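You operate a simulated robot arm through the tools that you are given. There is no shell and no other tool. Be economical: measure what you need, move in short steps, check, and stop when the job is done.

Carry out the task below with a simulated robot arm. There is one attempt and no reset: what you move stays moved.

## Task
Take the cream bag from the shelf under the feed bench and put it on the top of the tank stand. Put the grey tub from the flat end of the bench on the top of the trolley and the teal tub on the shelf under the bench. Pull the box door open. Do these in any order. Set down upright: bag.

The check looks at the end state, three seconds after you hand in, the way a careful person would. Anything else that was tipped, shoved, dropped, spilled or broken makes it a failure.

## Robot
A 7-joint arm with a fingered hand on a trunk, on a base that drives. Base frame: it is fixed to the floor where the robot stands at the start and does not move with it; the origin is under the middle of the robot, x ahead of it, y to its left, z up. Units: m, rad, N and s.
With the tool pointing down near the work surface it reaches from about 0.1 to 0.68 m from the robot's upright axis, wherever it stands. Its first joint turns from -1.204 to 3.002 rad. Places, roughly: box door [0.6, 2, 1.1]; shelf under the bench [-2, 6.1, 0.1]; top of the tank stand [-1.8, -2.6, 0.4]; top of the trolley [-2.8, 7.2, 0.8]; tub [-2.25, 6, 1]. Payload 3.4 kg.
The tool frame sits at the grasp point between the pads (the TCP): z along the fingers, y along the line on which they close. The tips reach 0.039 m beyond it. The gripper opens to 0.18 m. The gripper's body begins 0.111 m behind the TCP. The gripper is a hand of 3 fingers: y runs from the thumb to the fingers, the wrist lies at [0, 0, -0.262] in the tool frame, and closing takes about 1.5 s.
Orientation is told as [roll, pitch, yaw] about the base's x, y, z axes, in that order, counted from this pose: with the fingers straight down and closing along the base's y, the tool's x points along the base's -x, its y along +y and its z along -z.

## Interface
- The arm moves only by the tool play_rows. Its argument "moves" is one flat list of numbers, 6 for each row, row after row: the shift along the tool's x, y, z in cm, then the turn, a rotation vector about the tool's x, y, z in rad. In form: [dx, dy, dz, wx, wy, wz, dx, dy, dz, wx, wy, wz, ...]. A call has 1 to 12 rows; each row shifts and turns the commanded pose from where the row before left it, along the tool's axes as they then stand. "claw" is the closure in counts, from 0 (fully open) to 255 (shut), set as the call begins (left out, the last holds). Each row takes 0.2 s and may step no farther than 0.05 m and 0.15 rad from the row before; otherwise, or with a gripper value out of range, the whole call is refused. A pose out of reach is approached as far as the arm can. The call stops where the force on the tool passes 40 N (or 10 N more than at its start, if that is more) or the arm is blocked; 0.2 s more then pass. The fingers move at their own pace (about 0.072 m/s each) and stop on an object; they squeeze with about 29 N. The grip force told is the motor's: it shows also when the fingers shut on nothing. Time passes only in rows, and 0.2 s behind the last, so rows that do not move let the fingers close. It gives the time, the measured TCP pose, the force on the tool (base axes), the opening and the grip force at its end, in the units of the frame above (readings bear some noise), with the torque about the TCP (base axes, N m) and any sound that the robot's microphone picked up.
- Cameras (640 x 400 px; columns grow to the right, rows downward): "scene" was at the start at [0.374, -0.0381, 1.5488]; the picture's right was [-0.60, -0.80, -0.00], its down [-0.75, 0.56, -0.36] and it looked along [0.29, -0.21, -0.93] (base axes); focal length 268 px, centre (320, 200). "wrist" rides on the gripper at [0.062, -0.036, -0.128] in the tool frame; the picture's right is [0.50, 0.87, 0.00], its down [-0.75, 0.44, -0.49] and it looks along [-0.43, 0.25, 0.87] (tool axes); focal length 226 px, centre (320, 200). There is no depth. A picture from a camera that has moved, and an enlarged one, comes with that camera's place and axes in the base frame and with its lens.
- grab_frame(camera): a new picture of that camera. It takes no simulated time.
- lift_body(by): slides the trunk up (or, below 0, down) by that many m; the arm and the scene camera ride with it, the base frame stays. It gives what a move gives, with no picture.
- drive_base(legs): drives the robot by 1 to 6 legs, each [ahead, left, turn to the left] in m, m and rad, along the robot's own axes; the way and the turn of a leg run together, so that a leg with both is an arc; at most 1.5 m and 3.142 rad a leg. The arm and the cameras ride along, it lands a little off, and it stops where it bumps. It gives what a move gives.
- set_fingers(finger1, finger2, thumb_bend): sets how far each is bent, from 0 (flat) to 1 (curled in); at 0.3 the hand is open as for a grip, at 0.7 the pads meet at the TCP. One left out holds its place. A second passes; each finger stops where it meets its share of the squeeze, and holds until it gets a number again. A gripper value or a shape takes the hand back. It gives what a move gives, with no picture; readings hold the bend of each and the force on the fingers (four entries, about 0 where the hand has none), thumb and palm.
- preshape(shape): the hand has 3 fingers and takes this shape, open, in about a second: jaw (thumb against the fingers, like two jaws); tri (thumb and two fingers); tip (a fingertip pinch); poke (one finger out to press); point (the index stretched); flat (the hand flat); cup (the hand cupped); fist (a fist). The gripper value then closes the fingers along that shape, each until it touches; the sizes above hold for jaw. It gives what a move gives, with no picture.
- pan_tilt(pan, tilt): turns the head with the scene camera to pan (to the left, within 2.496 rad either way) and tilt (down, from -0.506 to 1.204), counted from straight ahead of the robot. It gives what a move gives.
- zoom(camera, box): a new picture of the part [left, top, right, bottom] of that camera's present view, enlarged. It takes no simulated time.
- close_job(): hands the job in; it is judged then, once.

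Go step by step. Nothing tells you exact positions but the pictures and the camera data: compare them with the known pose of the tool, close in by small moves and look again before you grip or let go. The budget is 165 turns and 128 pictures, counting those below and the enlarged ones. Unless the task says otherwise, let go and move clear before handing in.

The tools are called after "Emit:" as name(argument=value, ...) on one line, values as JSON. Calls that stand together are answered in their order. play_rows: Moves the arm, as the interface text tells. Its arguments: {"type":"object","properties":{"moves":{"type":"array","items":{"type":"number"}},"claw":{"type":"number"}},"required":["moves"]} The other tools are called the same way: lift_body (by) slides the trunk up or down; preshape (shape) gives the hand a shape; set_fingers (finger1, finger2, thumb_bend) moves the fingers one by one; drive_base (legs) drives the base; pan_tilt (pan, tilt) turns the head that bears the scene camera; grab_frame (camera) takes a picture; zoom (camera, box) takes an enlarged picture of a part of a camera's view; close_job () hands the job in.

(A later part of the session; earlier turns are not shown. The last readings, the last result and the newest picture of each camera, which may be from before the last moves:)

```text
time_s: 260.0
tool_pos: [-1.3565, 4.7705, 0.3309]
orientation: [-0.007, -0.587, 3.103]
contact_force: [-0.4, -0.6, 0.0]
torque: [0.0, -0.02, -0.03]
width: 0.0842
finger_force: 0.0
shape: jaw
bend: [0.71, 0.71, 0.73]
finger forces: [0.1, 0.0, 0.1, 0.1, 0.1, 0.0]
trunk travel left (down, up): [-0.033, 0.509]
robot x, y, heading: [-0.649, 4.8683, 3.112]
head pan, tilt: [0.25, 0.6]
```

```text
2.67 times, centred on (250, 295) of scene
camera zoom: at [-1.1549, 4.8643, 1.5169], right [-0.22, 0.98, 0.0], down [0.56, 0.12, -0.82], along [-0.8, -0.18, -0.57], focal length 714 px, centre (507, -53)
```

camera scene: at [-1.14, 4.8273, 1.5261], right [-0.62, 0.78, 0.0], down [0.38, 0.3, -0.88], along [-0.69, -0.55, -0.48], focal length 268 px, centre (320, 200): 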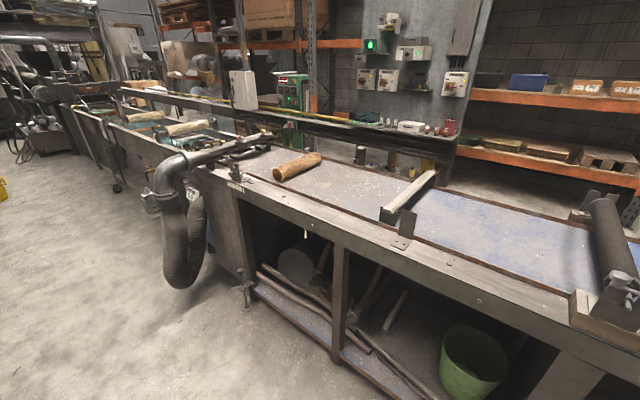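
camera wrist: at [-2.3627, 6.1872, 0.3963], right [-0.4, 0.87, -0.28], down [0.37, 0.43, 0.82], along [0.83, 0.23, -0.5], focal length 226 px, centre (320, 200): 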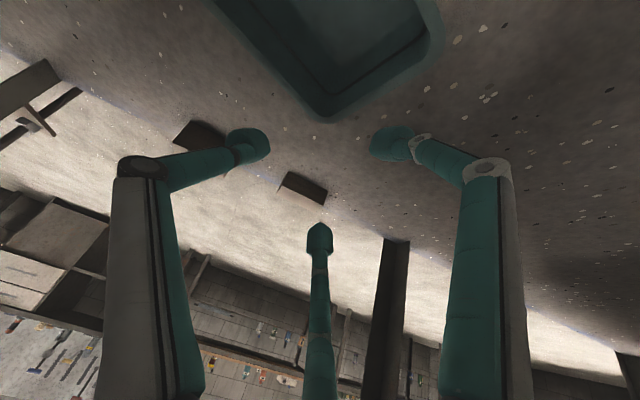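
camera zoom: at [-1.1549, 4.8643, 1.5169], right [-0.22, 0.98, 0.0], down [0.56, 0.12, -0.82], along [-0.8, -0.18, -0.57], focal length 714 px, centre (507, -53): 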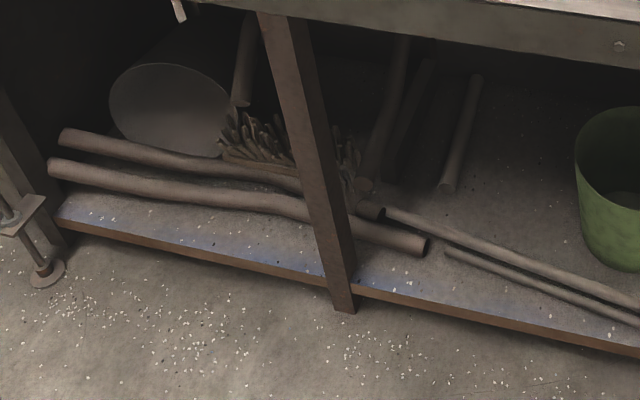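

There's no bag under this bench. The start wrist view showed a grey "PS" sack on the low shelf (z≈0.16) beneath the pellet-hopper bench, so that must be the feed bench, and the cream bag should be there too. Driving back to it.

Emit:
drive_base(legs=[[0, 0, 1.585], [0, 0, 1.585], [-0.1, -1.45, 0], [0, -1.45, 0], [0, -1.3, 0]])

Emit:
pan_tilt(pan=-0.3, tilt=0.75)

Emit:
grab_frame(camera="scene")

Emit:
grab_frame(camera="wrist")

```text
time_s: 287.8
tool_pos: [-0.006, 0.814, 0.3314]
orientation: [-0.006, -0.588, 0.009]
contact_force: [-0.2, -0.1, 0.0]
torque: [-0.02, -0.01, 0.02]
width: 0.084
finger_force: 0.0
shape: jaw
bend: [0.71, 0.71, 0.73]
finger forces: [0.1, 0.0, 0.0, 0.0, 0.1, 0.1]
trunk travel left (down, up): [-0.033, 0.509]
robot x, y, heading: [-0.7067, 0.6822, 0.014]
head pan, tilt: [0.25, 0.6]
```

```text
time_s: 288.8
tool_pos: [-0.007, 0.8142, 0.3338]
orientation: [-0.006, -0.591, 0.01]
contact_force: [0.3, -0.8, 0.2]
torque: [-0.01, -0.01, 0.0]
width: 0.0843
finger_force: 0.1
shape: jaw
bend: [0.71, 0.71, 0.73]
finger forces: [0.0, 0.1, 0.0, 0.1, 0.1, 0.0]
trunk travel left (down, up): [-0.033, 0.509]
robot x, y, heading: [-0.7061, 0.6848, 0.019]
head pan, tilt: [-0.3, 0.75]
```

```text
35 pictures are left
camera scene: at [-0.2081, 0.6711, 1.504], right [-0.28, -0.96, 0.0], down [-0.66, 0.19, -0.73], along [0.7, -0.2, -0.69], focal length 268 px, centre (320, 200)
```

scene: 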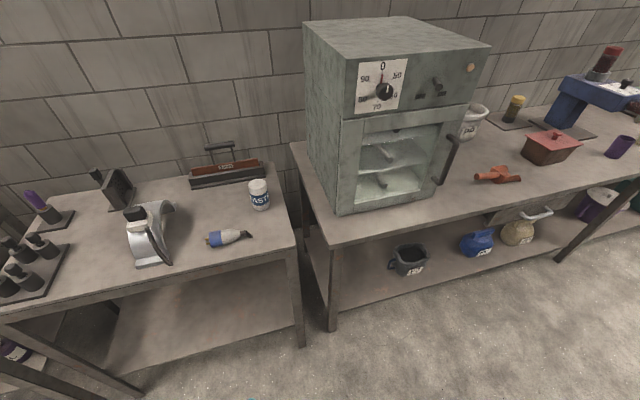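

```text
34 pictures are left
camera wrist: at [-0.1303, 0.7779, 0.4056], right [-0.42, 0.86, -0.28], down [0.35, 0.44, 0.83], along [0.84, 0.25, -0.49], focal length 226 px, centre (320, 200)
```

wrist: 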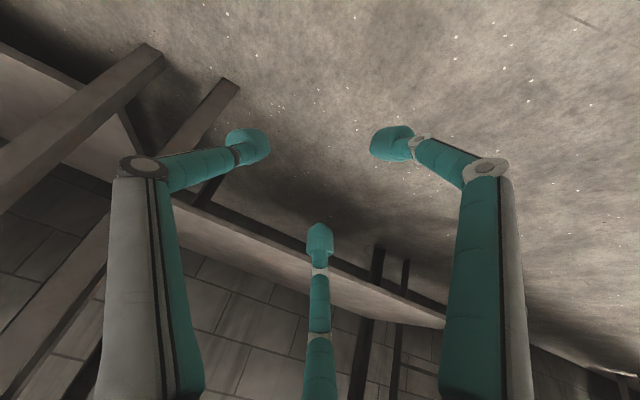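

Found it: the cream bag is on the low shelf here, beside a blue jug. Zooming in.

Emit:
zoom(camera="scene", box=[380, 190, 620, 290])

Emit:
drive_base(legs=[[0, -0.9, 0]])

Emit:
pan_tilt(pan=-0.4, tilt=0.8)

Emit:
grab_frame(camera="scene")

```text
2.67 times, centred on (500, 240) of scene
camera zoom: at [-0.2081, 0.6711, 1.504], right [-0.28, -0.96, 0.0], down [-0.66, 0.19, -0.73], along [0.7, -0.2, -0.69], focal length 714 px, centre (-160, 93)
```

zoom: 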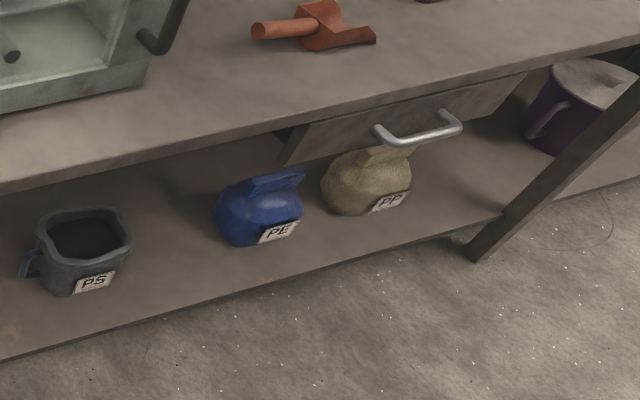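

```text
time_s: 291.1
tool_pos: [-0.006, 0.5531, 0.3371]
orientation: [-0.043, -0.6, 0.034]
contact_force: [0.4, -0.3, -0.1]
torque: [-0.04, -0.01, -0.05]
width: 0.0846
finger_force: 0.0
shape: jaw
bend: [0.71, 0.71, 0.73]
finger forces: [0.1, 0.0, 0.0, 0.0, 0.1, 0.1]
trunk travel left (down, up): [-0.033, 0.509]
robot x, y, heading: [-0.7033, 0.4061, 0.021]
head pan, tilt: [-0.3, 0.75]
stopped in leg 1: the robot was blocked; the commanded pose is now the measured one
```

```text
time_s: 291.7
tool_pos: [-0.0065, 0.5552, 0.3376]
orientation: [-0.041, -0.6, 0.032]
contact_force: [0.3, 0.5, 0.5]
torque: [-0.02, -0.03, -0.04]
width: 0.0845
finger_force: 0.1
shape: jaw
bend: [0.71, 0.71, 0.73]
finger forces: [0.0, 0.0, 0.0, 0.0, 0.0, 0.0]
trunk travel left (down, up): [-0.033, 0.509]
robot x, y, heading: [-0.7022, 0.4078, 0.022]
head pan, tilt: [-0.4, 0.799]
```

```text
32 pictures are left
camera scene: at [-0.2082, 0.4143, 1.5004], right [-0.37, -0.93, 0.02], down [-0.67, 0.25, -0.7], along [0.64, -0.27, -0.72], focal length 268 px, centre (320, 200)
```

scene: 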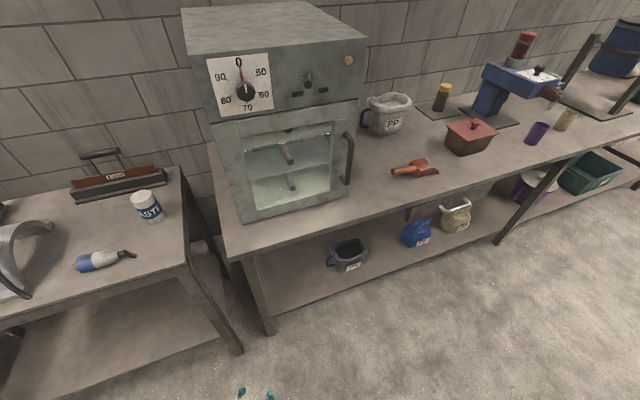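

The robot bumped something, possibly the yellow bucket. Looking right away.

Emit:
pan_tilt(pan=-2.1, tilt=0.9)

Emit:
grab_frame(camera="scene")

```text
time_s: 293.4
tool_pos: [-0.0046, 0.5404, 0.3384]
orientation: [-0.022, -0.6, 0.02]
contact_force: [0.0, -0.9, 0.2]
torque: [0.01, -0.03, 0.01]
width: 0.0846
finger_force: 0.0
shape: jaw
bend: [0.71, 0.71, 0.73]
finger forces: [0.0, 0.0, 0.0, 0.1, 0.0, 0.0]
trunk travel left (down, up): [-0.033, 0.509]
robot x, y, heading: [-0.6996, 0.4042, 0.02]
head pan, tilt: [-2.1, 0.901]
```

```text
31 pictures are left
camera scene: at [-0.3192, 0.3441, 1.4925], right [-0.87, 0.49, 0.01], down [0.38, 0.69, -0.62], along [-0.31, -0.54, -0.78], focal length 268 px, centre (320, 200)
```

scene: 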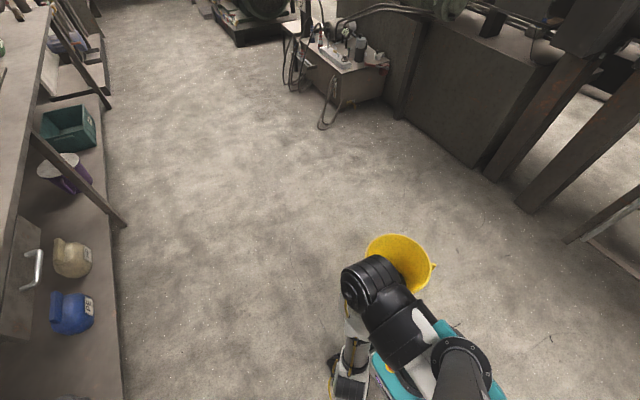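

The bucket is still upright, essentially where it was at about (-0.95, 0.04). I'll move off it and pass in front along x≈-0.25.

Emit:
drive_base(legs=[[0, 0.12, 0]])

Emit:
pan_tilt(pan=-2.1, tilt=1.0)

Emit:
grab_frame(camera="scene")

```text
time_s: 294.7
tool_pos: [-0.0064, 0.6583, 0.3394]
orientation: [-0.017, -0.601, 0.019]
contact_force: [0.5, -0.1, 0.4]
torque: [0.03, -0.01, -0.01]
width: 0.0848
finger_force: 0.0
shape: jaw
bend: [0.71, 0.71, 0.73]
finger forces: [0.1, 0.1, 0.1, 0.0, 0.1, 0.0]
trunk travel left (down, up): [-0.033, 0.509]
robot x, y, heading: [-0.7094, 0.5231, 0.018]
head pan, tilt: [-2.1, 0.901]
```

```text
time_s: 295.4
tool_pos: [-0.0093, 0.6569, 0.342]
orientation: [-0.027, -0.606, 0.023]
contact_force: [-0.7, 0.8, -0.2]
torque: [0.01, 0.02, 0.03]
width: 0.0846
finger_force: 0.1
shape: jaw
bend: [0.71, 0.71, 0.73]
finger forces: [0.0, 0.0, 0.0, 0.0, 0.1, 0.0]
trunk travel left (down, up): [-0.033, 0.509]
robot x, y, heading: [-0.7031, 0.5209, 0.021]
head pan, tilt: [-2.1, 1.0]
```

```text
30 pictures are left
camera scene: at [-0.3185, 0.4572, 1.4848], right [-0.87, 0.49, 0.01], down [0.41, 0.74, -0.54], along [-0.27, -0.46, -0.84], focal length 268 px, centre (320, 200)
```

scene: 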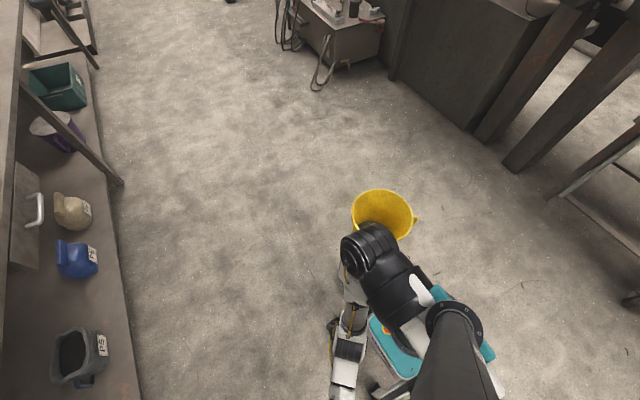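

Bag estimate is about (0.485, -0.815) on the shelf. I'll tuck the arm, move to x≈-0.3, then slide down to the bag.

Emit:
play_rows(moves=[3.4, 0, -3.33, 0, 0, 0, 3.4, 0, -3.33, 0, 0, 0, 3.4, 0, -3.33, 0, 0, 0, 3.4, 0, -3.33, 0, 0, 0, 3.4, 0, -3.33, 0, 0, 0, 3.4, 0, -3.33, 0, 0, 0], claw=0)

Emit:
drive_base(legs=[[0.36, 0, -0.02], [0, -1.4, 0]])

Emit:
grab_frame(camera="wrist")

Emit:
pan_tilt(pan=0.2, tilt=1.1)

Emit:
grab_frame(camera="scene")

```text
time_s: 296.8
tool_pos: [-0.1837, 0.6544, 0.4483]
orientation: [-0.04, -0.807, 0.024]
contact_force: [0.8, -0.7, -0.7]
torque: [0.01, -0.06, 0.03]
width: 0.1799
finger_force: 0.0
shape: jaw
bend: [0.3, 0.3, 0.3]
finger forces: [0.1, 0.0, 0.1, 0.0, 0.1, 0.1]
trunk travel left (down, up): [-0.033, 0.509]
robot x, y, heading: [-0.703, 0.5208, 0.022]
head pan, tilt: [-2.1, 1.0]
stopped in row 6: the arm was blocked; the commanded pose is now the measured one
```

```text
time_s: 305.6
tool_pos: [0.1765, -0.7394, 0.4479]
orientation: [-0.042, -0.805, 0.003]
contact_force: [0.0, -0.1, 0.0]
torque: [0.0, -0.02, 0.0]
width: 0.1798
finger_force: 0.0
shape: jaw
bend: [0.3, 0.3, 0.3]
finger forces: [0.0, 0.1, 0.0, 0.0, 0.1, 0.1]
trunk travel left (down, up): [-0.033, 0.509]
robot x, y, heading: [-0.3453, -0.8637, -0.004]
head pan, tilt: [-2.1, 1.0]
```

```text
29 pictures are left
camera wrist: at [0.0403, -0.7712, 0.4926], right [-0.32, 0.86, -0.39], down [0.18, 0.46, 0.87], along [0.93, 0.21, -0.3], focal length 226 px, centre (320, 200)
```

wrist: 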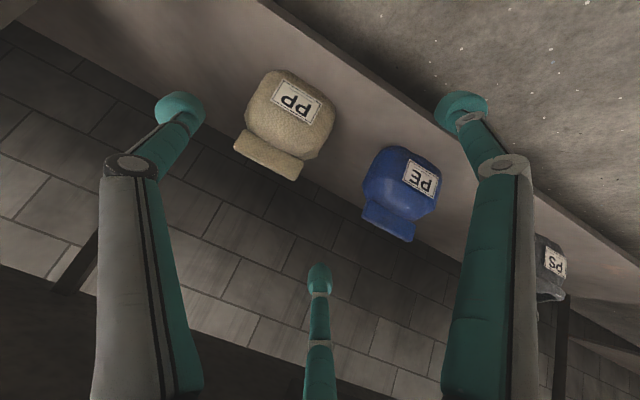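

```text
time_s: 307.8
tool_pos: [0.176, -0.7402, 0.4501]
orientation: [-0.047, -0.813, 0.006]
contact_force: [0.0, 0.0, 0.0]
torque: [-0.01, 0.02, 0.01]
width: 0.1801
finger_force: 0.0
shape: jaw
bend: [0.3, 0.3, 0.3]
finger forces: [0.0, 0.0, 0.0, 0.0, 0.1, 0.0]
trunk travel left (down, up): [-0.033, 0.509]
robot x, y, heading: [-0.3449, -0.8613, -0.006]
head pan, tilt: [0.201, 1.1]
```

```text
28 pictures are left
camera scene: at [0.1356, -0.8515, 1.4781], right [0.19, -0.98, 0.0], down [-0.88, -0.17, -0.45], along [0.44, 0.09, -0.89], focal length 268 px, centre (320, 200)
```

scene: 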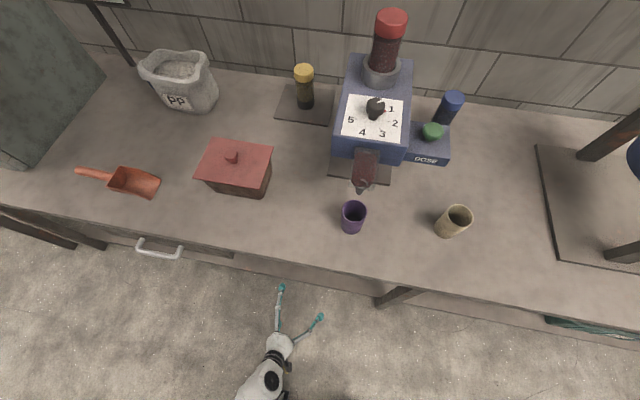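

Clear view: the cream PP bag stands on the shelf with a folded ridge on top, near (0.49, -0.81, 0.31) and about 0.14 wide along y. I'll steepen the tool and roll it to pinch that ridge front to back.

Emit:
play_rows(moves=[0, 0, 0, 0, 0.15, 0, 0, 0, 0, 0, 0.15, 0, 0, 0, 0, 0, 0.15, 0, 0, 0, 0, 0, 0, 0.145, 0, 0, 0, 0, 0, 0.145, 0, 0, 0, 0, 0, 0.145, 0, 0, 0, 0, 0, 0.145, 0, 0, 0, 0, 0, 0.145, 0, 0, 0, 0, 0, 0.145, 0, 0, 0, 0, 0, 0.145, 0, 0, 0, 0, 0, 0.145, 0, 0, 0, 0, 0, 0.145], claw=90)

Emit:
play_rows(moves=[0, 0, 0, 0, 0, 0.145, 0, 0, 0, 0, 0, 0.12])

Emit:
grab_frame(camera="wrist")

```text
time_s: 308.5
tool_pos: [0.1696, -0.7991, 0.4122]
orientation: [-0.202, -0.445, 0.091]
contact_force: [-0.2, -0.1, 0.1]
torque: [-0.01, 0.01, -0.04]
width: 0.1169
finger_force: 0.2
shape: jaw
bend: [0.66, 0.66, 0.66]
finger forces: [0.0, 0.0, 0.1, 0.1, 0.0, 0.0]
trunk travel left (down, up): [-0.033, 0.509]
robot x, y, heading: [-0.3421, -0.863, -0.003]
head pan, tilt: [0.201, 1.1]
stopped in row 3: the arm was blocked; the commanded pose is now the measured one
```

```text
time_s: 309.3
tool_pos: [0.1882, -0.8236, 0.4158]
orientation: [-0.124, -0.54, -0.165]
contact_force: [-1.0, -0.1, 0.3]
torque: [-0.03, -0.04, 0.0]
width: 0.1167
finger_force: 0.0
shape: jaw
bend: [0.66, 0.66, 0.66]
finger forces: [0.0, 0.0, 0.0, 0.1, 0.0, 0.0]
trunk travel left (down, up): [-0.033, 0.509]
robot x, y, heading: [-0.3457, -0.8615, -0.003]
head pan, tilt: [0.201, 1.1]
stopped in row 2: the arm was blocked; the commanded pose is now the measured one
```

```text
27 pictures are left
camera wrist: at [0.0661, -0.8231, 0.4963], right [-0.23, 0.91, -0.35], down [0.5, 0.42, 0.76], along [0.84, 0.0, -0.55], focal length 226 px, centre (320, 200)
```

wrist: 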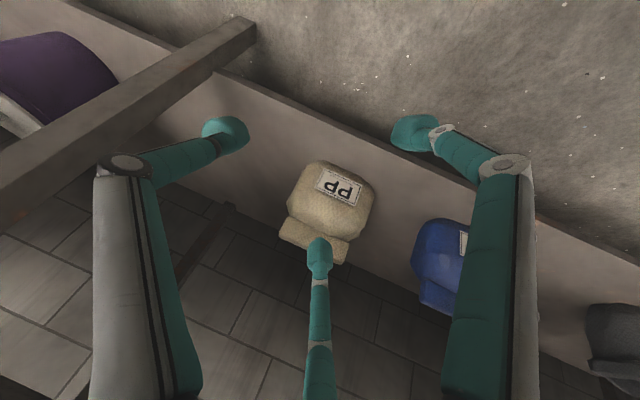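

The arm is folded too close to the body. I'll back the base off, extend the arm, and then roll.

Emit:
drive_base(legs=[[-0.2, 0, 0]])

Emit:
play_rows(moves=[-4.3, 0, 1.1, 0, 0, 0, -4.3, 0, 1.1, 0, 0, 0, -4.3, 0, 1.1, 0, 0, 0, 0, 0, 0, 0.1, 0, 0.145, 0, 0, 0, 0, 0, 0.145, 0, 0, 0, 0, 0, 0.145, 0, 0, 0, 0, 0, 0.145, 0, 0, 0, 0, 0, 0.145, 0, 0, 0, 0, 0, 0.145, 0, 0, 0, 0, 0, 0.145, 0, 0, 0, 0, 0, 0.145, 0, 0, 0, 0, 0, 0.145])

```text
time_s: 310.9
tool_pos: [-0.0114, -0.8236, 0.4136]
orientation: [-0.123, -0.537, -0.165]
contact_force: [0.7, -0.8, 0.7]
torque: [-0.03, 0.0, -0.03]
width: 0.1169
finger_force: 0.1
shape: jaw
bend: [0.66, 0.66, 0.66]
finger forces: [0.1, 0.0, 0.0, 0.0, 0.0, 0.1]
trunk travel left (down, up): [-0.033, 0.509]
robot x, y, heading: [-0.547, -0.8625, -0.005]
head pan, tilt: [0.201, 1.1]
```

```text
refused: row 4 steps farther than a row can; nothing moved
```

Emit:
play_rows(moves=[-4.3, 0, 1.1, 0, 0, 0, -4.3, 0, 1.1, 0, 0, 0, -4.3, 0, 1.1, 0, 0, 0, 0, 0, 0, 0.1, 0, 0, 0, 0, 0, 0, 0, 0.145, 0, 0, 0, 0, 0, 0.145, 0, 0, 0, 0, 0, 0.145, 0, 0, 0, 0, 0, 0.145, 0, 0, 0, 0, 0, 0.145, 0, 0, 0, 0, 0, 0.145, 0, 0, 0, 0, 0, 0.145, 0, 0, 0, 0, 0, 0.145])

```text
time_s: 313.5
tool_pos: [0.1112, -0.8473, 0.4569]
orientation: [0.447, -0.389, -1.48]
contact_force: [-0.4, 1.0, 0.0]
torque: [-0.01, -0.02, -0.03]
width: 0.1167
finger_force: 0.1
shape: jaw
bend: [0.66, 0.66, 0.66]
finger forces: [0.0, 0.0, 0.0, 0.0, 0.1, 0.0]
trunk travel left (down, up): [-0.033, 0.509]
robot x, y, heading: [-0.5493, -0.8634, -0.007]
head pan, tilt: [0.201, 1.1]
```

Emit:
play_rows(moves=[0, 0, 0, 0.036, 0.108, 0.079, 0, 0, 0, 0.036, 0.108, 0.079, 0, 0, 0, 0.036, 0.108, 0.079])

Emit:
drive_base(legs=[[0.3, 0.035, 0]])

Emit:
grab_frame(camera="wrist")

```text
time_s: 314.3
tool_pos: [0.1103, -0.8498, 0.4559]
orientation: [0.352, 0.001, -1.572]
contact_force: [0.6, -0.5, -0.1]
torque: [0.0, -0.01, 0.01]
width: 0.1168
finger_force: 0.1
shape: jaw
bend: [0.66, 0.66, 0.66]
finger forces: [0.0, 0.1, 0.0, 0.0, 0.0, 0.0]
trunk travel left (down, up): [-0.033, 0.509]
robot x, y, heading: [-0.5457, -0.8625, -0.007]
head pan, tilt: [0.201, 1.1]
```

```text
time_s: 316.4
tool_pos: [0.4105, -0.8131, 0.4552]
orientation: [0.353, -0.001, -1.57]
contact_force: [0.6, -0.1, -0.2]
torque: [-0.02, -0.01, 0.03]
width: 0.1167
finger_force: 0.0
shape: jaw
bend: [0.66, 0.66, 0.66]
finger forces: [0.1, 0.0, 0.0, 0.1, 0.0, 0.0]
trunk travel left (down, up): [-0.033, 0.509]
robot x, y, heading: [-0.2446, -0.826, -0.001]
head pan, tilt: [0.201, 1.1]
```

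```text
26 pictures are left
camera wrist: at [0.3322, -0.75, 0.5638], right [0.81, 0.5, 0.3], down [0.24, -0.75, 0.61], along [0.53, -0.42, -0.73], focal length 226 px, centre (320, 200)
```

wrist: 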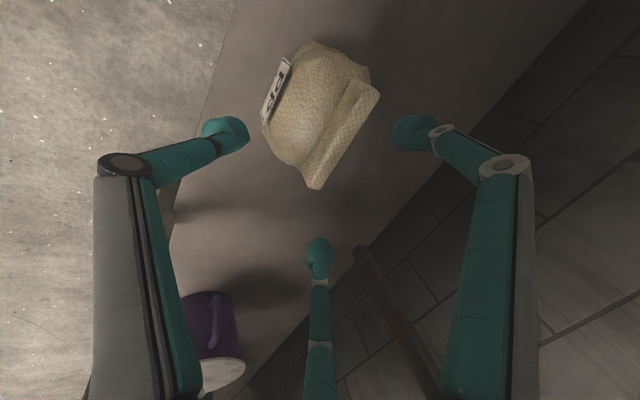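

The ridge runs along y at x≈0.496 from y -0.874 to -0.73, with its top at z≈0.31. I'll center over it and descend most of the way.

Emit:
play_rows(moves=[1.1, 2.5, 0, 0, 0, 0, 0, 0, 4, 0, 0, 0, 0, 0, 4, 0, 0, 0, 0, 0, 3, 0, 0, 0])

Emit:
grab_frame(camera="wrist")

```text
time_s: 317.4
tool_pos: [0.4707, -0.8002, 0.3651]
orientation: [0.358, 0.002, -1.569]
contact_force: [-0.3, -0.6, -0.7]
torque: [0.0, 0.0, 0.0]
width: 0.1168
finger_force: 0.1
shape: jaw
bend: [0.66, 0.66, 0.66]
finger forces: [0.0, 0.0, 0.0, 0.0, 0.0, 0.1]
trunk travel left (down, up): [-0.033, 0.509]
robot x, y, heading: [-0.2456, -0.829, -0.0]
head pan, tilt: [0.201, 1.1]
```

```text
25 pictures are left
camera wrist: at [0.3919, -0.7381, 0.471], right [0.81, 0.5, 0.3], down [0.24, -0.75, 0.61], along [0.54, -0.42, -0.73], focal length 226 px, centre (320, 200)
```

wrist: 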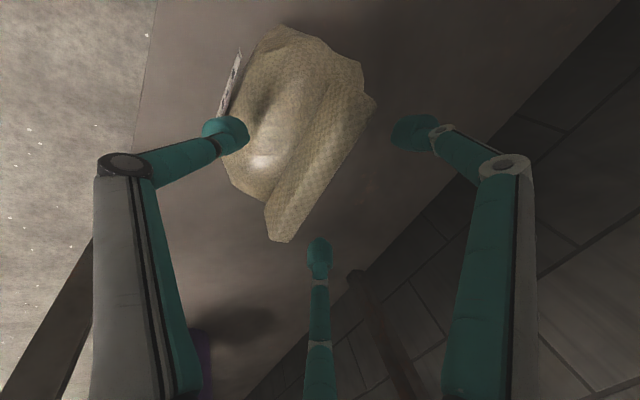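

Emit:
play_rows(moves=[-0.8, 0.5, 1, 0, 0, 0, 0, 0, 1, 0, 0, 0, 0, 0, 1, 0, 0, 0, 0, 0, 1, 0, 0, 0], claw=140)

Emit:
grab_frame(camera="wrist")

```text
time_s: 318.4
tool_pos: [0.4889, -0.8092, 0.3296]
orientation: [0.362, -0.001, -1.571]
contact_force: [-6.1, -0.3, 13.2]
torque: [-0.02, 0.79, 0.01]
width: 0.0828
finger_force: 0.0
shape: jaw
bend: [0.71, 0.71, 0.74]
finger forces: [0.0, 0.0, 0.1, 0.0, 13.4, 0.0]
trunk travel left (down, up): [-0.033, 0.509]
robot x, y, heading: [-0.2461, -0.8255, -0.004]
head pan, tilt: [0.201, 1.1]
```

```text
24 pictures are left
camera wrist: at [0.4107, -0.7469, 0.4373], right [0.81, 0.5, 0.31], down [0.23, -0.75, 0.61], along [0.54, -0.43, -0.73], focal length 226 px, centre (320, 200)
```

wrist: 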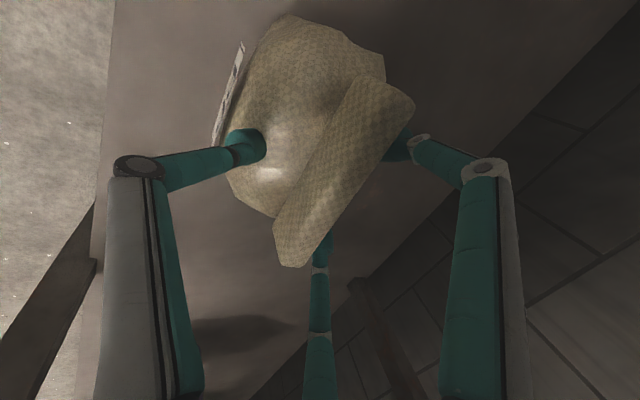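

Two fingers are behind the ridge and the thumb rests on the bag's shoulder. Easing up slightly, then closing on the ridge.

Emit:
play_rows(moves=[0, 0, -0.7, 0, 0, 0, 0, 0, 0, 0, 0, 0])

Emit:
play_rows(moves=[0, 0, 0, 0, 0, 0, 0, 0, 0, 0, 0, 0, 0, 0, 0, 0, 0, 0, 0, 0, 0, 0, 0, 0, 0, 0, 0, 0, 0, 0, 0, 0, 0, 0, 0, 0, 0, 0, 0, 0, 0, 0], claw=255)

Emit:
grab_frame(camera="wrist")

```text
time_s: 318.9
tool_pos: [0.4863, -0.8098, 0.335]
orientation: [0.356, 0.0, -1.569]
contact_force: [0.3, 0.1, -0.6]
torque: [-0.02, 0.01, 0.01]
width: 0.0815
finger_force: 0.0
shape: jaw
bend: [0.71, 0.71, 0.73]
finger forces: [0.0, 0.1, 0.0, 0.0, 0.0, 0.0]
trunk travel left (down, up): [-0.033, 0.509]
robot x, y, heading: [-0.2449, -0.8242, 0.001]
head pan, tilt: [0.201, 1.1]
```

```text
time_s: 320.6
tool_pos: [0.4868, -0.8096, 0.3349]
orientation: [0.36, 0.0, -1.57]
contact_force: [-4.5, 0.4, 12.1]
torque: [0.07, 1.72, 0.05]
width: 0.0426
finger_force: 28.9
shape: jaw
bend: [0.72, 0.73, 0.76]
finger forces: [22.4, 21.5, 0.1, 0.0, 42.3, 0.1]
trunk travel left (down, up): [-0.033, 0.509]
robot x, y, heading: [-0.247, -0.8273, -0.003]
head pan, tilt: [0.201, 1.1]
```

```text
23 pictures are left
camera wrist: at [0.4083, -0.7467, 0.4438], right [0.81, 0.5, 0.31], down [0.24, -0.75, 0.61], along [0.54, -0.42, -0.73], focal length 226 px, centre (320, 200)
```

wrist: 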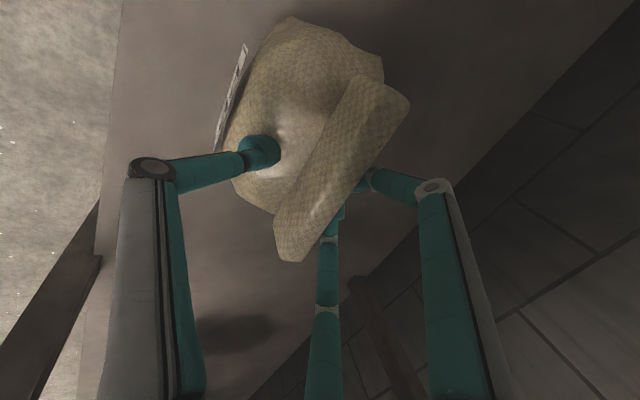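

All three fingers bear evenly. Lifting a little to test.

Emit:
play_rows(moves=[0, 0.35, -0.94, 0, 0, 0, 0, 0.35, -0.94, 0, 0, 0, 0, 0.7, -1.88, 0, 0, 0])

Emit:
grab_frame(camera="wrist")

```text
time_s: 321.4
tool_pos: [0.4868, -0.8106, 0.3751]
orientation: [0.359, -0.001, -1.569]
contact_force: [0.2, 0.3, -8.5]
torque: [-0.03, 0.1, 0.02]
width: 0.0307
finger_force: 29.3
shape: jaw
bend: [0.73, 0.73, 0.78]
finger forces: [0.0, 0.0, 0.0, 0.0, 21.4, 0.1]
trunk travel left (down, up): [-0.033, 0.509]
robot x, y, heading: [-0.2436, -0.824, -0.008]
head pan, tilt: [0.201, 1.1]
```

```text
22 pictures are left
camera wrist: at [0.4085, -0.7475, 0.4825], right [0.81, 0.5, 0.3], down [0.24, -0.75, 0.61], along [0.54, -0.43, -0.73], focal length 226 px, centre (320, 200)
```

wrist: 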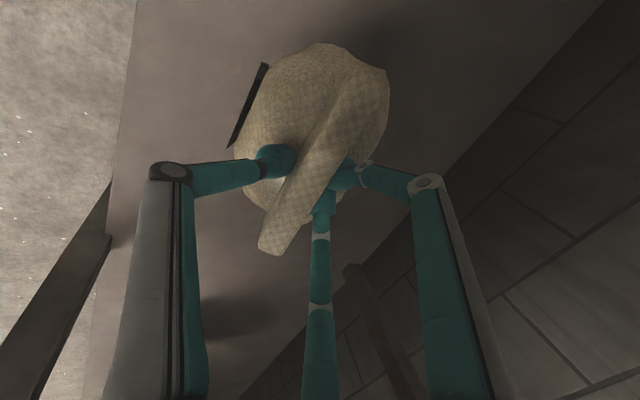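

Emit:
play_rows(moves=[0, 0, 0, 0, 0, 0, 0, 0, 0, 0, 0, 0, 0, 0.7, -1.88, 0, 0, 0, 0, 0.7, -1.88, 0, 0, 0])

Emit:
grab_frame(camera="wrist")

```text
time_s: 322.4
tool_pos: [0.4873, -0.8089, 0.4152]
orientation: [0.358, 0.0, -1.57]
contact_force: [0.4, -0.4, -7.4]
torque: [-0.02, 0.14, -0.03]
width: 0.0308
finger_force: 29.1
shape: jaw
bend: [0.73, 0.73, 0.78]
finger forces: [0.0, 0.0, 0.1, 0.0, 21.6, 0.1]
trunk travel left (down, up): [-0.033, 0.509]
robot x, y, heading: [-0.2463, -0.8256, -0.007]
head pan, tilt: [0.201, 1.1]
```

```text
21 pictures are left
camera wrist: at [0.4086, -0.7471, 0.5234], right [0.81, 0.5, 0.3], down [0.24, -0.75, 0.61], along [0.54, -0.43, -0.73], focal length 226 px, centre (320, 200)
```

wrist: 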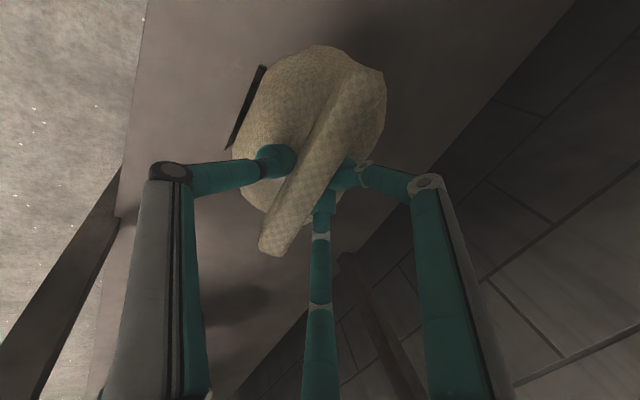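

The bag hangs stably (about 0.8 kg). I'll back out, turn clockwise away from the bucket, and look at the tank stand.

Emit:
drive_base(legs=[[-0.45, 0, 0], [0, -0.6, 0], [0, 0, -1.57], [0, 0, -0.9]])

Emit:
pan_tilt(pan=0.0, tilt=0.5)

Emit:
grab_frame(camera="scene")

```text
time_s: 334.3
tool_pos: [-1.2671, -1.8923, 0.4153]
orientation: [0.358, 0.0, 2.226]
contact_force: [0.5, -0.5, -8.2]
torque: [0.11, -0.14, 0.0]
width: 0.0305
finger_force: 28.6
shape: jaw
bend: [0.73, 0.73, 0.78]
finger forces: [0.0, 0.0, 0.0, 0.0, 21.1, 0.0]
trunk travel left (down, up): [-0.033, 0.509]
robot x, y, heading: [-0.693, -1.4364, -2.495]
head pan, tilt: [0.201, 1.1]
```

```text
time_s: 335.3
tool_pos: [-1.2654, -1.8921, 0.42]
orientation: [0.363, 0.0, 2.226]
contact_force: [0.8, 0.5, -6.8]
torque: [0.1, -0.06, 0.02]
width: 0.0305
finger_force: 29.5
shape: jaw
bend: [0.73, 0.73, 0.78]
finger forces: [0.0, 0.0, 0.1, 0.0, 21.4, 0.0]
trunk travel left (down, up): [-0.033, 0.509]
robot x, y, heading: [-0.6959, -1.4312, -2.49]
head pan, tilt: [0.0, 0.499]
```

```text
20 pictures are left
camera scene: at [-1.1019, -1.7389, 1.5249], right [-0.61, 0.8, 0.0], down [0.39, 0.29, -0.87], along [-0.7, -0.53, -0.49], focal length 268 px, centre (320, 200)
```

scene: 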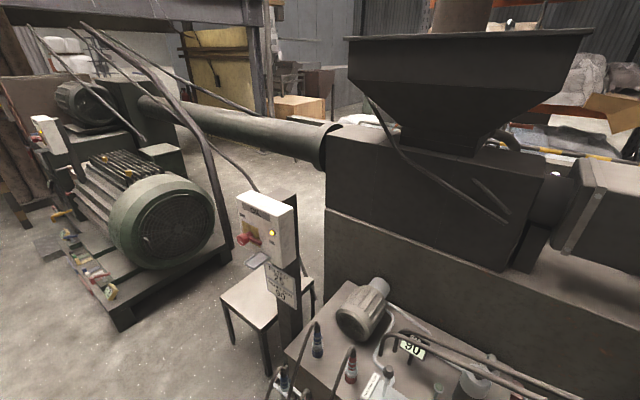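

The expected spot falls on the small table beside the post. Zooming to confirm its top and what's on it.

Emit:
zoom(camera="scene", box=[200, 230, 360, 340])

Emit:
pan_tilt(pan=0.0, tilt=0.9)

Emit:
grab_frame(camera="scene")

```text
3.64 times, centred on (280, 285) of scene
camera zoom: at [-1.1019, -1.7389, 1.5249], right [-0.61, 0.8, 0.0], down [0.39, 0.29, -0.87], along [-0.7, -0.53, -0.49], focal length 973 px, centre (466, -109)
```

zoom: 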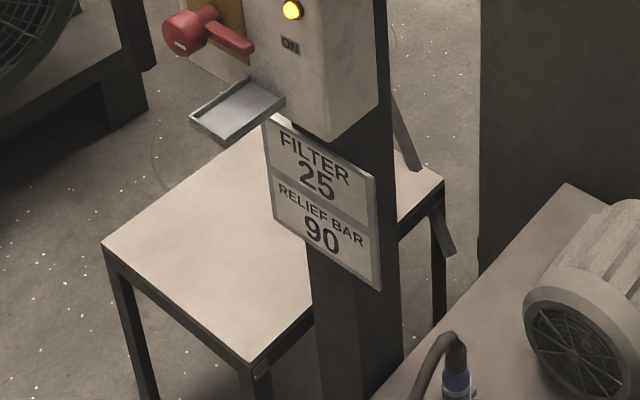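

```text
time_s: 336.2
tool_pos: [-1.2653, -1.8913, 0.4189]
orientation: [0.364, -0.001, 2.225]
contact_force: [-0.1, -0.1, -7.0]
torque: [0.12, -0.1, 0.0]
width: 0.0305
finger_force: 29.2
shape: jaw
bend: [0.73, 0.73, 0.78]
finger forces: [0.1, 0.0, 0.0, 0.0, 21.5, 0.0]
trunk travel left (down, up): [-0.033, 0.509]
robot x, y, heading: [-0.6957, -1.436, -2.49]
head pan, tilt: [0.0, 0.901]
```

```text
18 pictures are left
camera scene: at [-1.0894, -1.7294, 1.4913], right [-0.61, 0.8, 0.0], down [0.63, 0.48, -0.62], along [-0.49, -0.37, -0.79], focal length 268 px, centre (320, 200)
```

scene: 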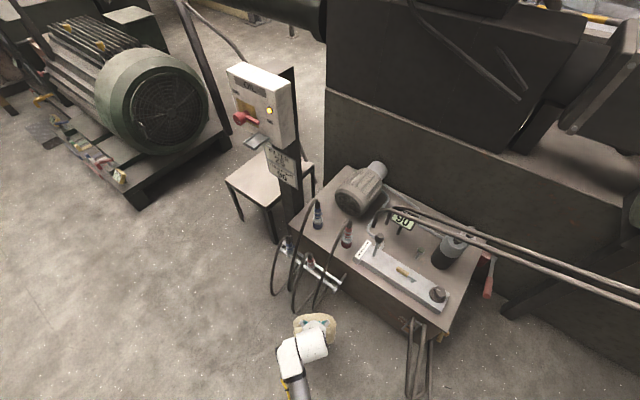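

The small empty table is the tank stand (top about x -1.95..-1.56, y -2.74..-2.44, z 0.4), with a post and an overhanging tray on its +y side. I'll raise the bag and approach from the south-east, keeping well off the hydraulic unit's hoses.

Emit:
lift_body(by=0.25)

Emit:
drive_base(legs=[[0, 0, -1.04], [-0.4, 0, 0], [-0.19, 0.74, 0], [-0.19, 0.74, 0]])

Emit:
pan_tilt(pan=0.0, tilt=0.75)

Emit:
grab_frame(camera="scene")

```text
time_s: 338.6
tool_pos: [-1.2575, -1.8856, 0.6789]
orientation: [0.372, -0.001, 2.227]
contact_force: [-0.1, -0.1, -8.8]
torque: [0.13, -0.16, -0.02]
width: 0.0297
finger_force: 29.0
shape: jaw
bend: [0.73, 0.74, 0.77]
finger forces: [0.0, 0.0, 0.1, 0.0, 23.4, 0.1]
trunk travel left (down, up): [-0.283, 0.26]
robot x, y, heading: [-0.7033, -1.4299, -2.48]
head pan, tilt: [0.0, 0.901]
stopped: the arm was blocked; the commanded pose is now the measured one
```

```text
time_s: 340.6
tool_pos: [-1.39, -1.5342, 0.706]
orientation: [0.41, 0.022, 1.718]
contact_force: [1.7, -0.6, -8.0]
torque: [0.07, -0.26, 0.1]
width: 0.03
finger_force: 29.1
shape: jaw
bend: [0.73, 0.74, 0.77]
finger forces: [0.1, 0.0, 0.0, 0.1, 24.5, 0.0]
trunk travel left (down, up): [-0.283, 0.26]
robot x, y, heading: [-0.7037, -1.4295, -2.992]
head pan, tilt: [0.0, 0.901]
stopped in leg 1: the robot was blocked; the commanded pose is now the measured one
```

```text
time_s: 341.2
tool_pos: [-1.3921, -1.5341, 0.7077]
orientation: [0.413, 0.022, 1.714]
contact_force: [-0.8, 0.3, -7.9]
torque: [0.1, -0.18, 0.0]
width: 0.0302
finger_force: 29.0
shape: jaw
bend: [0.73, 0.74, 0.77]
finger forces: [0.0, 0.0, 0.1, 0.0, 23.0, 0.0]
trunk travel left (down, up): [-0.283, 0.26]
robot x, y, heading: [-0.7002, -1.4302, -2.998]
head pan, tilt: [0.0, 0.75]
```

```text
17 pictures are left
camera scene: at [-0.8538, -1.4889, 1.7808], right [-0.21, 0.98, 0.02], down [0.93, 0.21, -0.29], along [-0.29, -0.04, -0.96], focal length 268 px, centre (320, 200)
```

scene: 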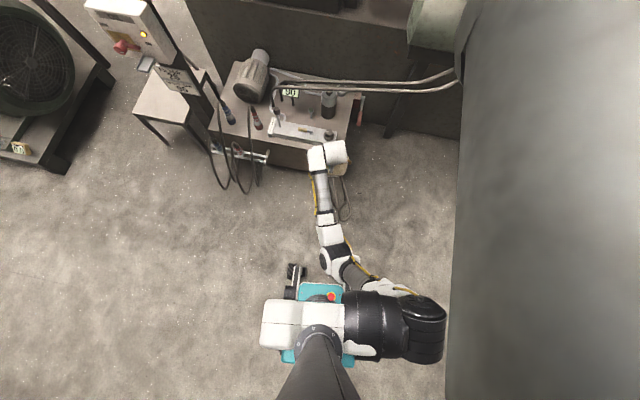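

The robot is blocked by something tall on its right that I hadn't seen. Looking there before moving.

Emit:
pan_tilt(pan=-1.3, tilt=0.2)

Emit:
grab_frame(camera="scene")

```text
time_s: 342.7
tool_pos: [-1.3917, -1.5337, 0.7098]
orientation: [0.417, 0.023, 1.715]
contact_force: [-0.2, -1.0, -7.5]
torque: [0.06, -0.18, -0.01]
width: 0.03
finger_force: 28.4
shape: jaw
bend: [0.73, 0.74, 0.77]
finger forces: [0.0, 0.0, 0.0, 0.0, 23.1, 0.1]
trunk travel left (down, up): [-0.283, 0.26]
robot x, y, heading: [-0.7027, -1.4266, -2.985]
head pan, tilt: [-1.3, 0.201]
```

```text
16 pictures are left
camera scene: at [-0.8534, -1.486, 1.78], right [-0.16, 0.99, 0.02], down [0.95, 0.16, -0.28], along [-0.28, -0.03, -0.96], focal length 268 px, centre (320, 200)
```

scene: 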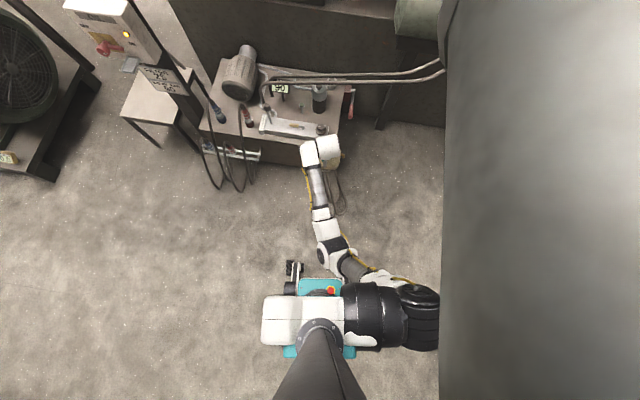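

The head is jammed against an overhead duct; its camera didn't actually turn. I'll undo the turn, lower the trunk back below duct height, and raise the arm instead.

Emit:
drive_base(legs=[[0, 0, 0.5]])

Emit:
lift_body(by=-0.25)

Emit:
pan_tilt(pan=0.0, tilt=0.9)

Emit:
grab_frame(camera="scene")

```text
time_s: 344.3
tool_pos: [-1.2706, -1.7905, 0.7326]
orientation: [0.447, 0.031, 2.166]
contact_force: [0.9, 1.3, -7.6]
torque: [0.23, -0.28, -0.08]
width: 0.0303
finger_force: 29.4
shape: jaw
bend: [0.73, 0.74, 0.77]
finger forces: [0.0, 0.0, 0.0, 0.1, 24.7, 0.1]
trunk travel left (down, up): [-0.283, 0.26]
robot x, y, heading: [-0.7227, -1.4146, -2.539]
head pan, tilt: [-1.3, 0.201]
stopped in leg 1: the robot was blocked; the commanded pose is now the measured one
```

```text
time_s: 345.8
tool_pos: [-1.2152, -1.7181, 0.5704]
orientation: [0.401, 0.039, 2.18]
contact_force: [-0.3, -1.6, 2.2]
torque: [0.23, -0.17, -0.06]
width: 0.0234
finger_force: 28.6
shape: jaw
bend: [0.74, 0.75, 0.81]
finger forces: [0.1, 0.1, 0.1, 0.0, 0.1, 0.0]
trunk travel left (down, up): [-0.159, 0.384]
robot x, y, heading: [-0.6849, -1.362, -2.502]
head pan, tilt: [-1.3, 0.201]
stopped: the arm was blocked; the commanded pose is now the measured one
```

```text
time_s: 347.3
tool_pos: [-1.4045, -1.2503, 0.6511]
orientation: [0.539, 0.024, 1.416]
contact_force: [-0.7, 2.0, 0.2]
torque: [-0.16, -0.04, 0.14]
width: 0.0236
finger_force: 29.1
shape: jaw
bend: [0.74, 0.75, 0.81]
finger forces: [0.0, 0.1, 0.0, 0.1, 0.0, 0.1]
trunk travel left (down, up): [-0.159, 0.384]
robot x, y, heading: [-0.764, -1.3497, 3.076]
head pan, tilt: [0.0, 0.901]
```

```text
15 pictures are left
camera scene: at [-0.8656, -1.4875, 1.7564], right [-0.2, 0.97, 0.1], down [0.91, 0.22, -0.34], along [-0.35, 0.02, -0.94], focal length 268 px, centre (320, 200)
```

scene: 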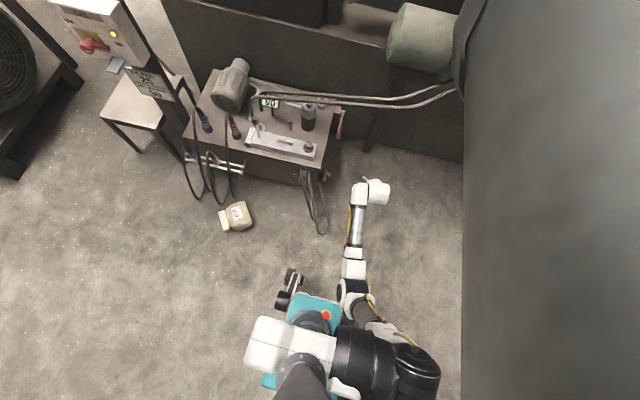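

The bag has slipped and lies on the floor near (-1.27, -1.94). The head is still caught on the overhead duct, which runs along y≈-1.2 at z≈1.7. First I'll free the robot by backing off and shifting toward -y.

Emit:
drive_base(legs=[[-0.15, 0.1, 0], [-0.2, 0.2, 0]])

Emit:
pan_tilt(pan=0.0, tilt=0.8)

Emit:
grab_frame(camera="scene")

```text
time_s: 348.0
tool_pos: [-1.3565, -0.8805, 0.7148]
orientation: [0.769, 0.278, 0.876]
contact_force: [1.2, -1.0, -3.6]
torque: [0.27, 0.33, -0.05]
width: 0.0233
finger_force: 28.6
shape: jaw
bend: [0.74, 0.75, 0.81]
finger forces: [0.1, 0.0, 0.1, 0.1, 0.1, 0.0]
trunk travel left (down, up): [-0.159, 0.384]
robot x, y, heading: [-0.7806, -1.4369, 2.617]
head pan, tilt: [0.0, 0.901]
stopped in leg 1: the robot was blocked; the commanded pose is now the measured one
```

```text
time_s: 348.7
tool_pos: [-1.2092, -0.7486, 0.7392]
orientation: [0.803, 0.275, 0.59]
contact_force: [-0.1, 0.4, -0.1]
torque: [0.0, 0.0, -0.01]
width: 0.0233
finger_force: 29.0
shape: jaw
bend: [0.74, 0.75, 0.81]
finger forces: [0.1, 0.2, 0.0, 0.0, 0.0, 0.0]
trunk travel left (down, up): [-0.159, 0.384]
robot x, y, heading: [-0.8254, -1.4307, 2.333]
head pan, tilt: [0.0, 0.799]
```

```text
14 pictures are left
camera scene: at [-0.8671, -1.4885, 1.7547], right [-0.2, 0.97, 0.12], down [0.91, 0.23, -0.34], along [-0.36, 0.04, -0.93], focal length 268 px, centre (320, 200)
```

scene: 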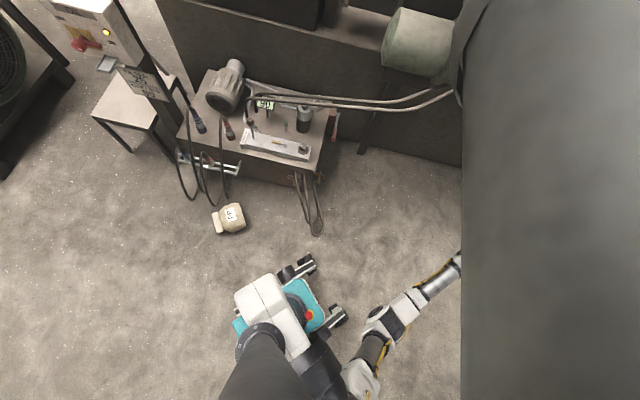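

The body is pivoting under a caught head, so the head must be resting on top of the duct. I'll raise the trunk to unhook it, then move away toward -y.

Emit:
lift_body(by=0.3)

Emit:
grab_frame(camera="scene")

```text
time_s: 349.0
tool_pos: [-1.206, -0.6584, 0.8158]
orientation: [0.952, 0.336, 0.584]
contact_force: [1.2, -0.6, -4.6]
torque: [0.45, 0.42, -0.04]
width: 0.0234
finger_force: 28.7
shape: jaw
bend: [0.74, 0.75, 0.81]
finger forces: [0.0, 0.0, 0.0, 0.1, 0.0, 0.0]
trunk travel left (down, up): [-0.173, 0.37]
robot x, y, heading: [-0.8156, -1.4221, 2.294]
head pan, tilt: [0.0, 0.799]
stopped: the arm was blocked; the commanded pose is now the measured one
```

```text
13 pictures are left
camera scene: at [-0.8702, -1.4882, 1.7553], right [-0.17, 0.98, 0.11], down [0.92, 0.2, -0.35], along [-0.36, 0.05, -0.93], focal length 268 px, centre (320, 200)
```

scene: 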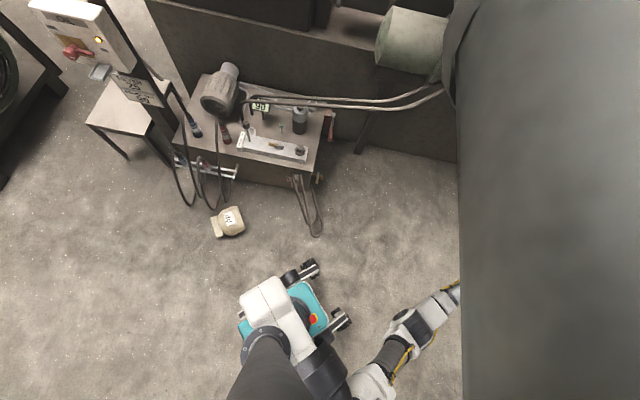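

Emit:
drive_base(legs=[[-0.3, 0.26, 0]])

Emit:
drive_base(legs=[[-0.26, -0.3, 0]])

Emit:
grab_frame(camera="scene")

```text
time_s: 349.8
tool_pos: [-1.3867, -0.6513, 0.987]
orientation: [1.288, 0.287, 0.942]
contact_force: [0.2, 0.2, -4.9]
torque: [0.32, 0.48, 0.0]
width: 0.0231
finger_force: 29.0
shape: jaw
bend: [0.74, 0.75, 0.81]
finger forces: [0.1, 0.0, 0.0, 0.0, 0.0, 0.0]
trunk travel left (down, up): [-0.173, 0.37]
robot x, y, heading: [-0.8244, -1.3982, 2.433]
head pan, tilt: [0.0, 0.799]
stopped in leg 1: the robot was blocked; the commanded pose is now the measured one
```

```text
time_s: 350.5
tool_pos: [-1.5969, -0.8163, 1.1385]
orientation: [1.544, -0.008, 1.256]
contact_force: [0.3, 0.5, -4.4]
torque: [0.25, 0.64, 0.11]
width: 0.0234
finger_force: 28.8
shape: jaw
bend: [0.74, 0.75, 0.81]
finger forces: [0.1, 0.0, 0.0, 0.1, 0.1, 0.0]
trunk travel left (down, up): [-0.173, 0.37]
robot x, y, heading: [-0.805, -1.3991, 2.638]
head pan, tilt: [0.0, 0.799]
stopped in leg 1: the robot was blocked; the commanded pose is now the measured one
```

```text
12 pictures are left
camera scene: at [-0.8749, -1.4884, 1.7563], right [-0.13, 0.99, 0.1], down [0.92, 0.16, -0.36], along [-0.37, 0.05, -0.93], focal length 268 px, centre (320, 200)
```

scene: 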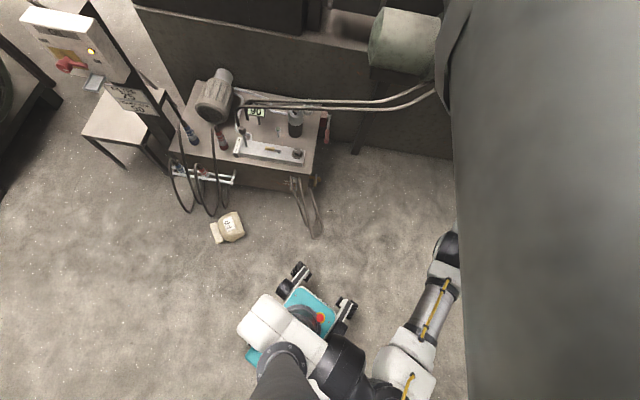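

The pan and tilt joints are twisting the body around the stuck head. I'll command the head to match its actual direction so that strain is relieved, then lower the trunk.

Emit:
pan_tilt(pan=0.37, tilt=1.19)

Emit:
lift_body(by=-0.15)

Emit:
grab_frame(camera="scene")

```text
time_s: 351.3
tool_pos: [-1.6779, -0.9159, 1.1361]
orientation: [1.535, -0.018, 1.388]
contact_force: [0.1, 0.1, -0.2]
torque: [-0.01, 0.02, -0.02]
width: 0.0232
finger_force: 29.1
shape: jaw
bend: [0.74, 0.75, 0.81]
finger forces: [0.1, 0.0, 0.1, 0.0, 0.0, 0.0]
trunk travel left (down, up): [-0.173, 0.37]
robot x, y, heading: [-0.7996, -1.3902, 2.802]
head pan, tilt: [0.37, 1.19]
```

```text
time_s: 351.7
tool_pos: [-1.6322, -0.8109, 1.062]
orientation: [1.514, -0.168, 1.247]
contact_force: [-0.7, -0.4, 5.9]
torque: [-0.29, -0.81, -0.16]
width: 0.0231
finger_force: 28.6
shape: jaw
bend: [0.74, 0.75, 0.81]
finger forces: [0.0, 0.0, 0.0, 0.0, 0.0, 0.1]
trunk travel left (down, up): [-0.184, 0.358]
robot x, y, heading: [-0.8108, -1.386, 2.786]
head pan, tilt: [0.37, 1.19]
stopped: the arm was blocked; the commanded pose is now the measured one
```

```text
11 pictures are left
camera scene: at [-0.8774, -1.4887, 1.7571], right [-0.11, 0.99, 0.1], down [0.92, 0.14, -0.36], along [-0.37, 0.05, -0.93], focal length 268 px, centre (320, 200)
```

scene: 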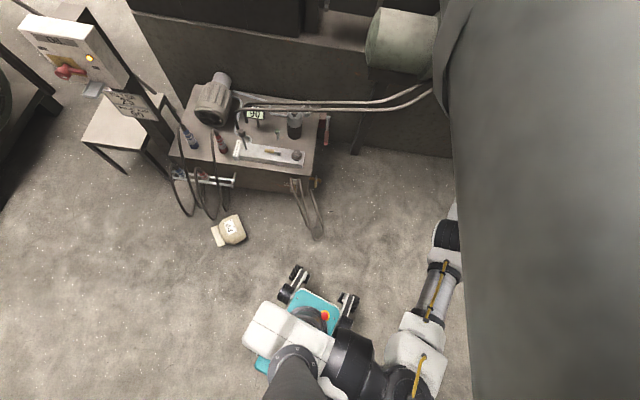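

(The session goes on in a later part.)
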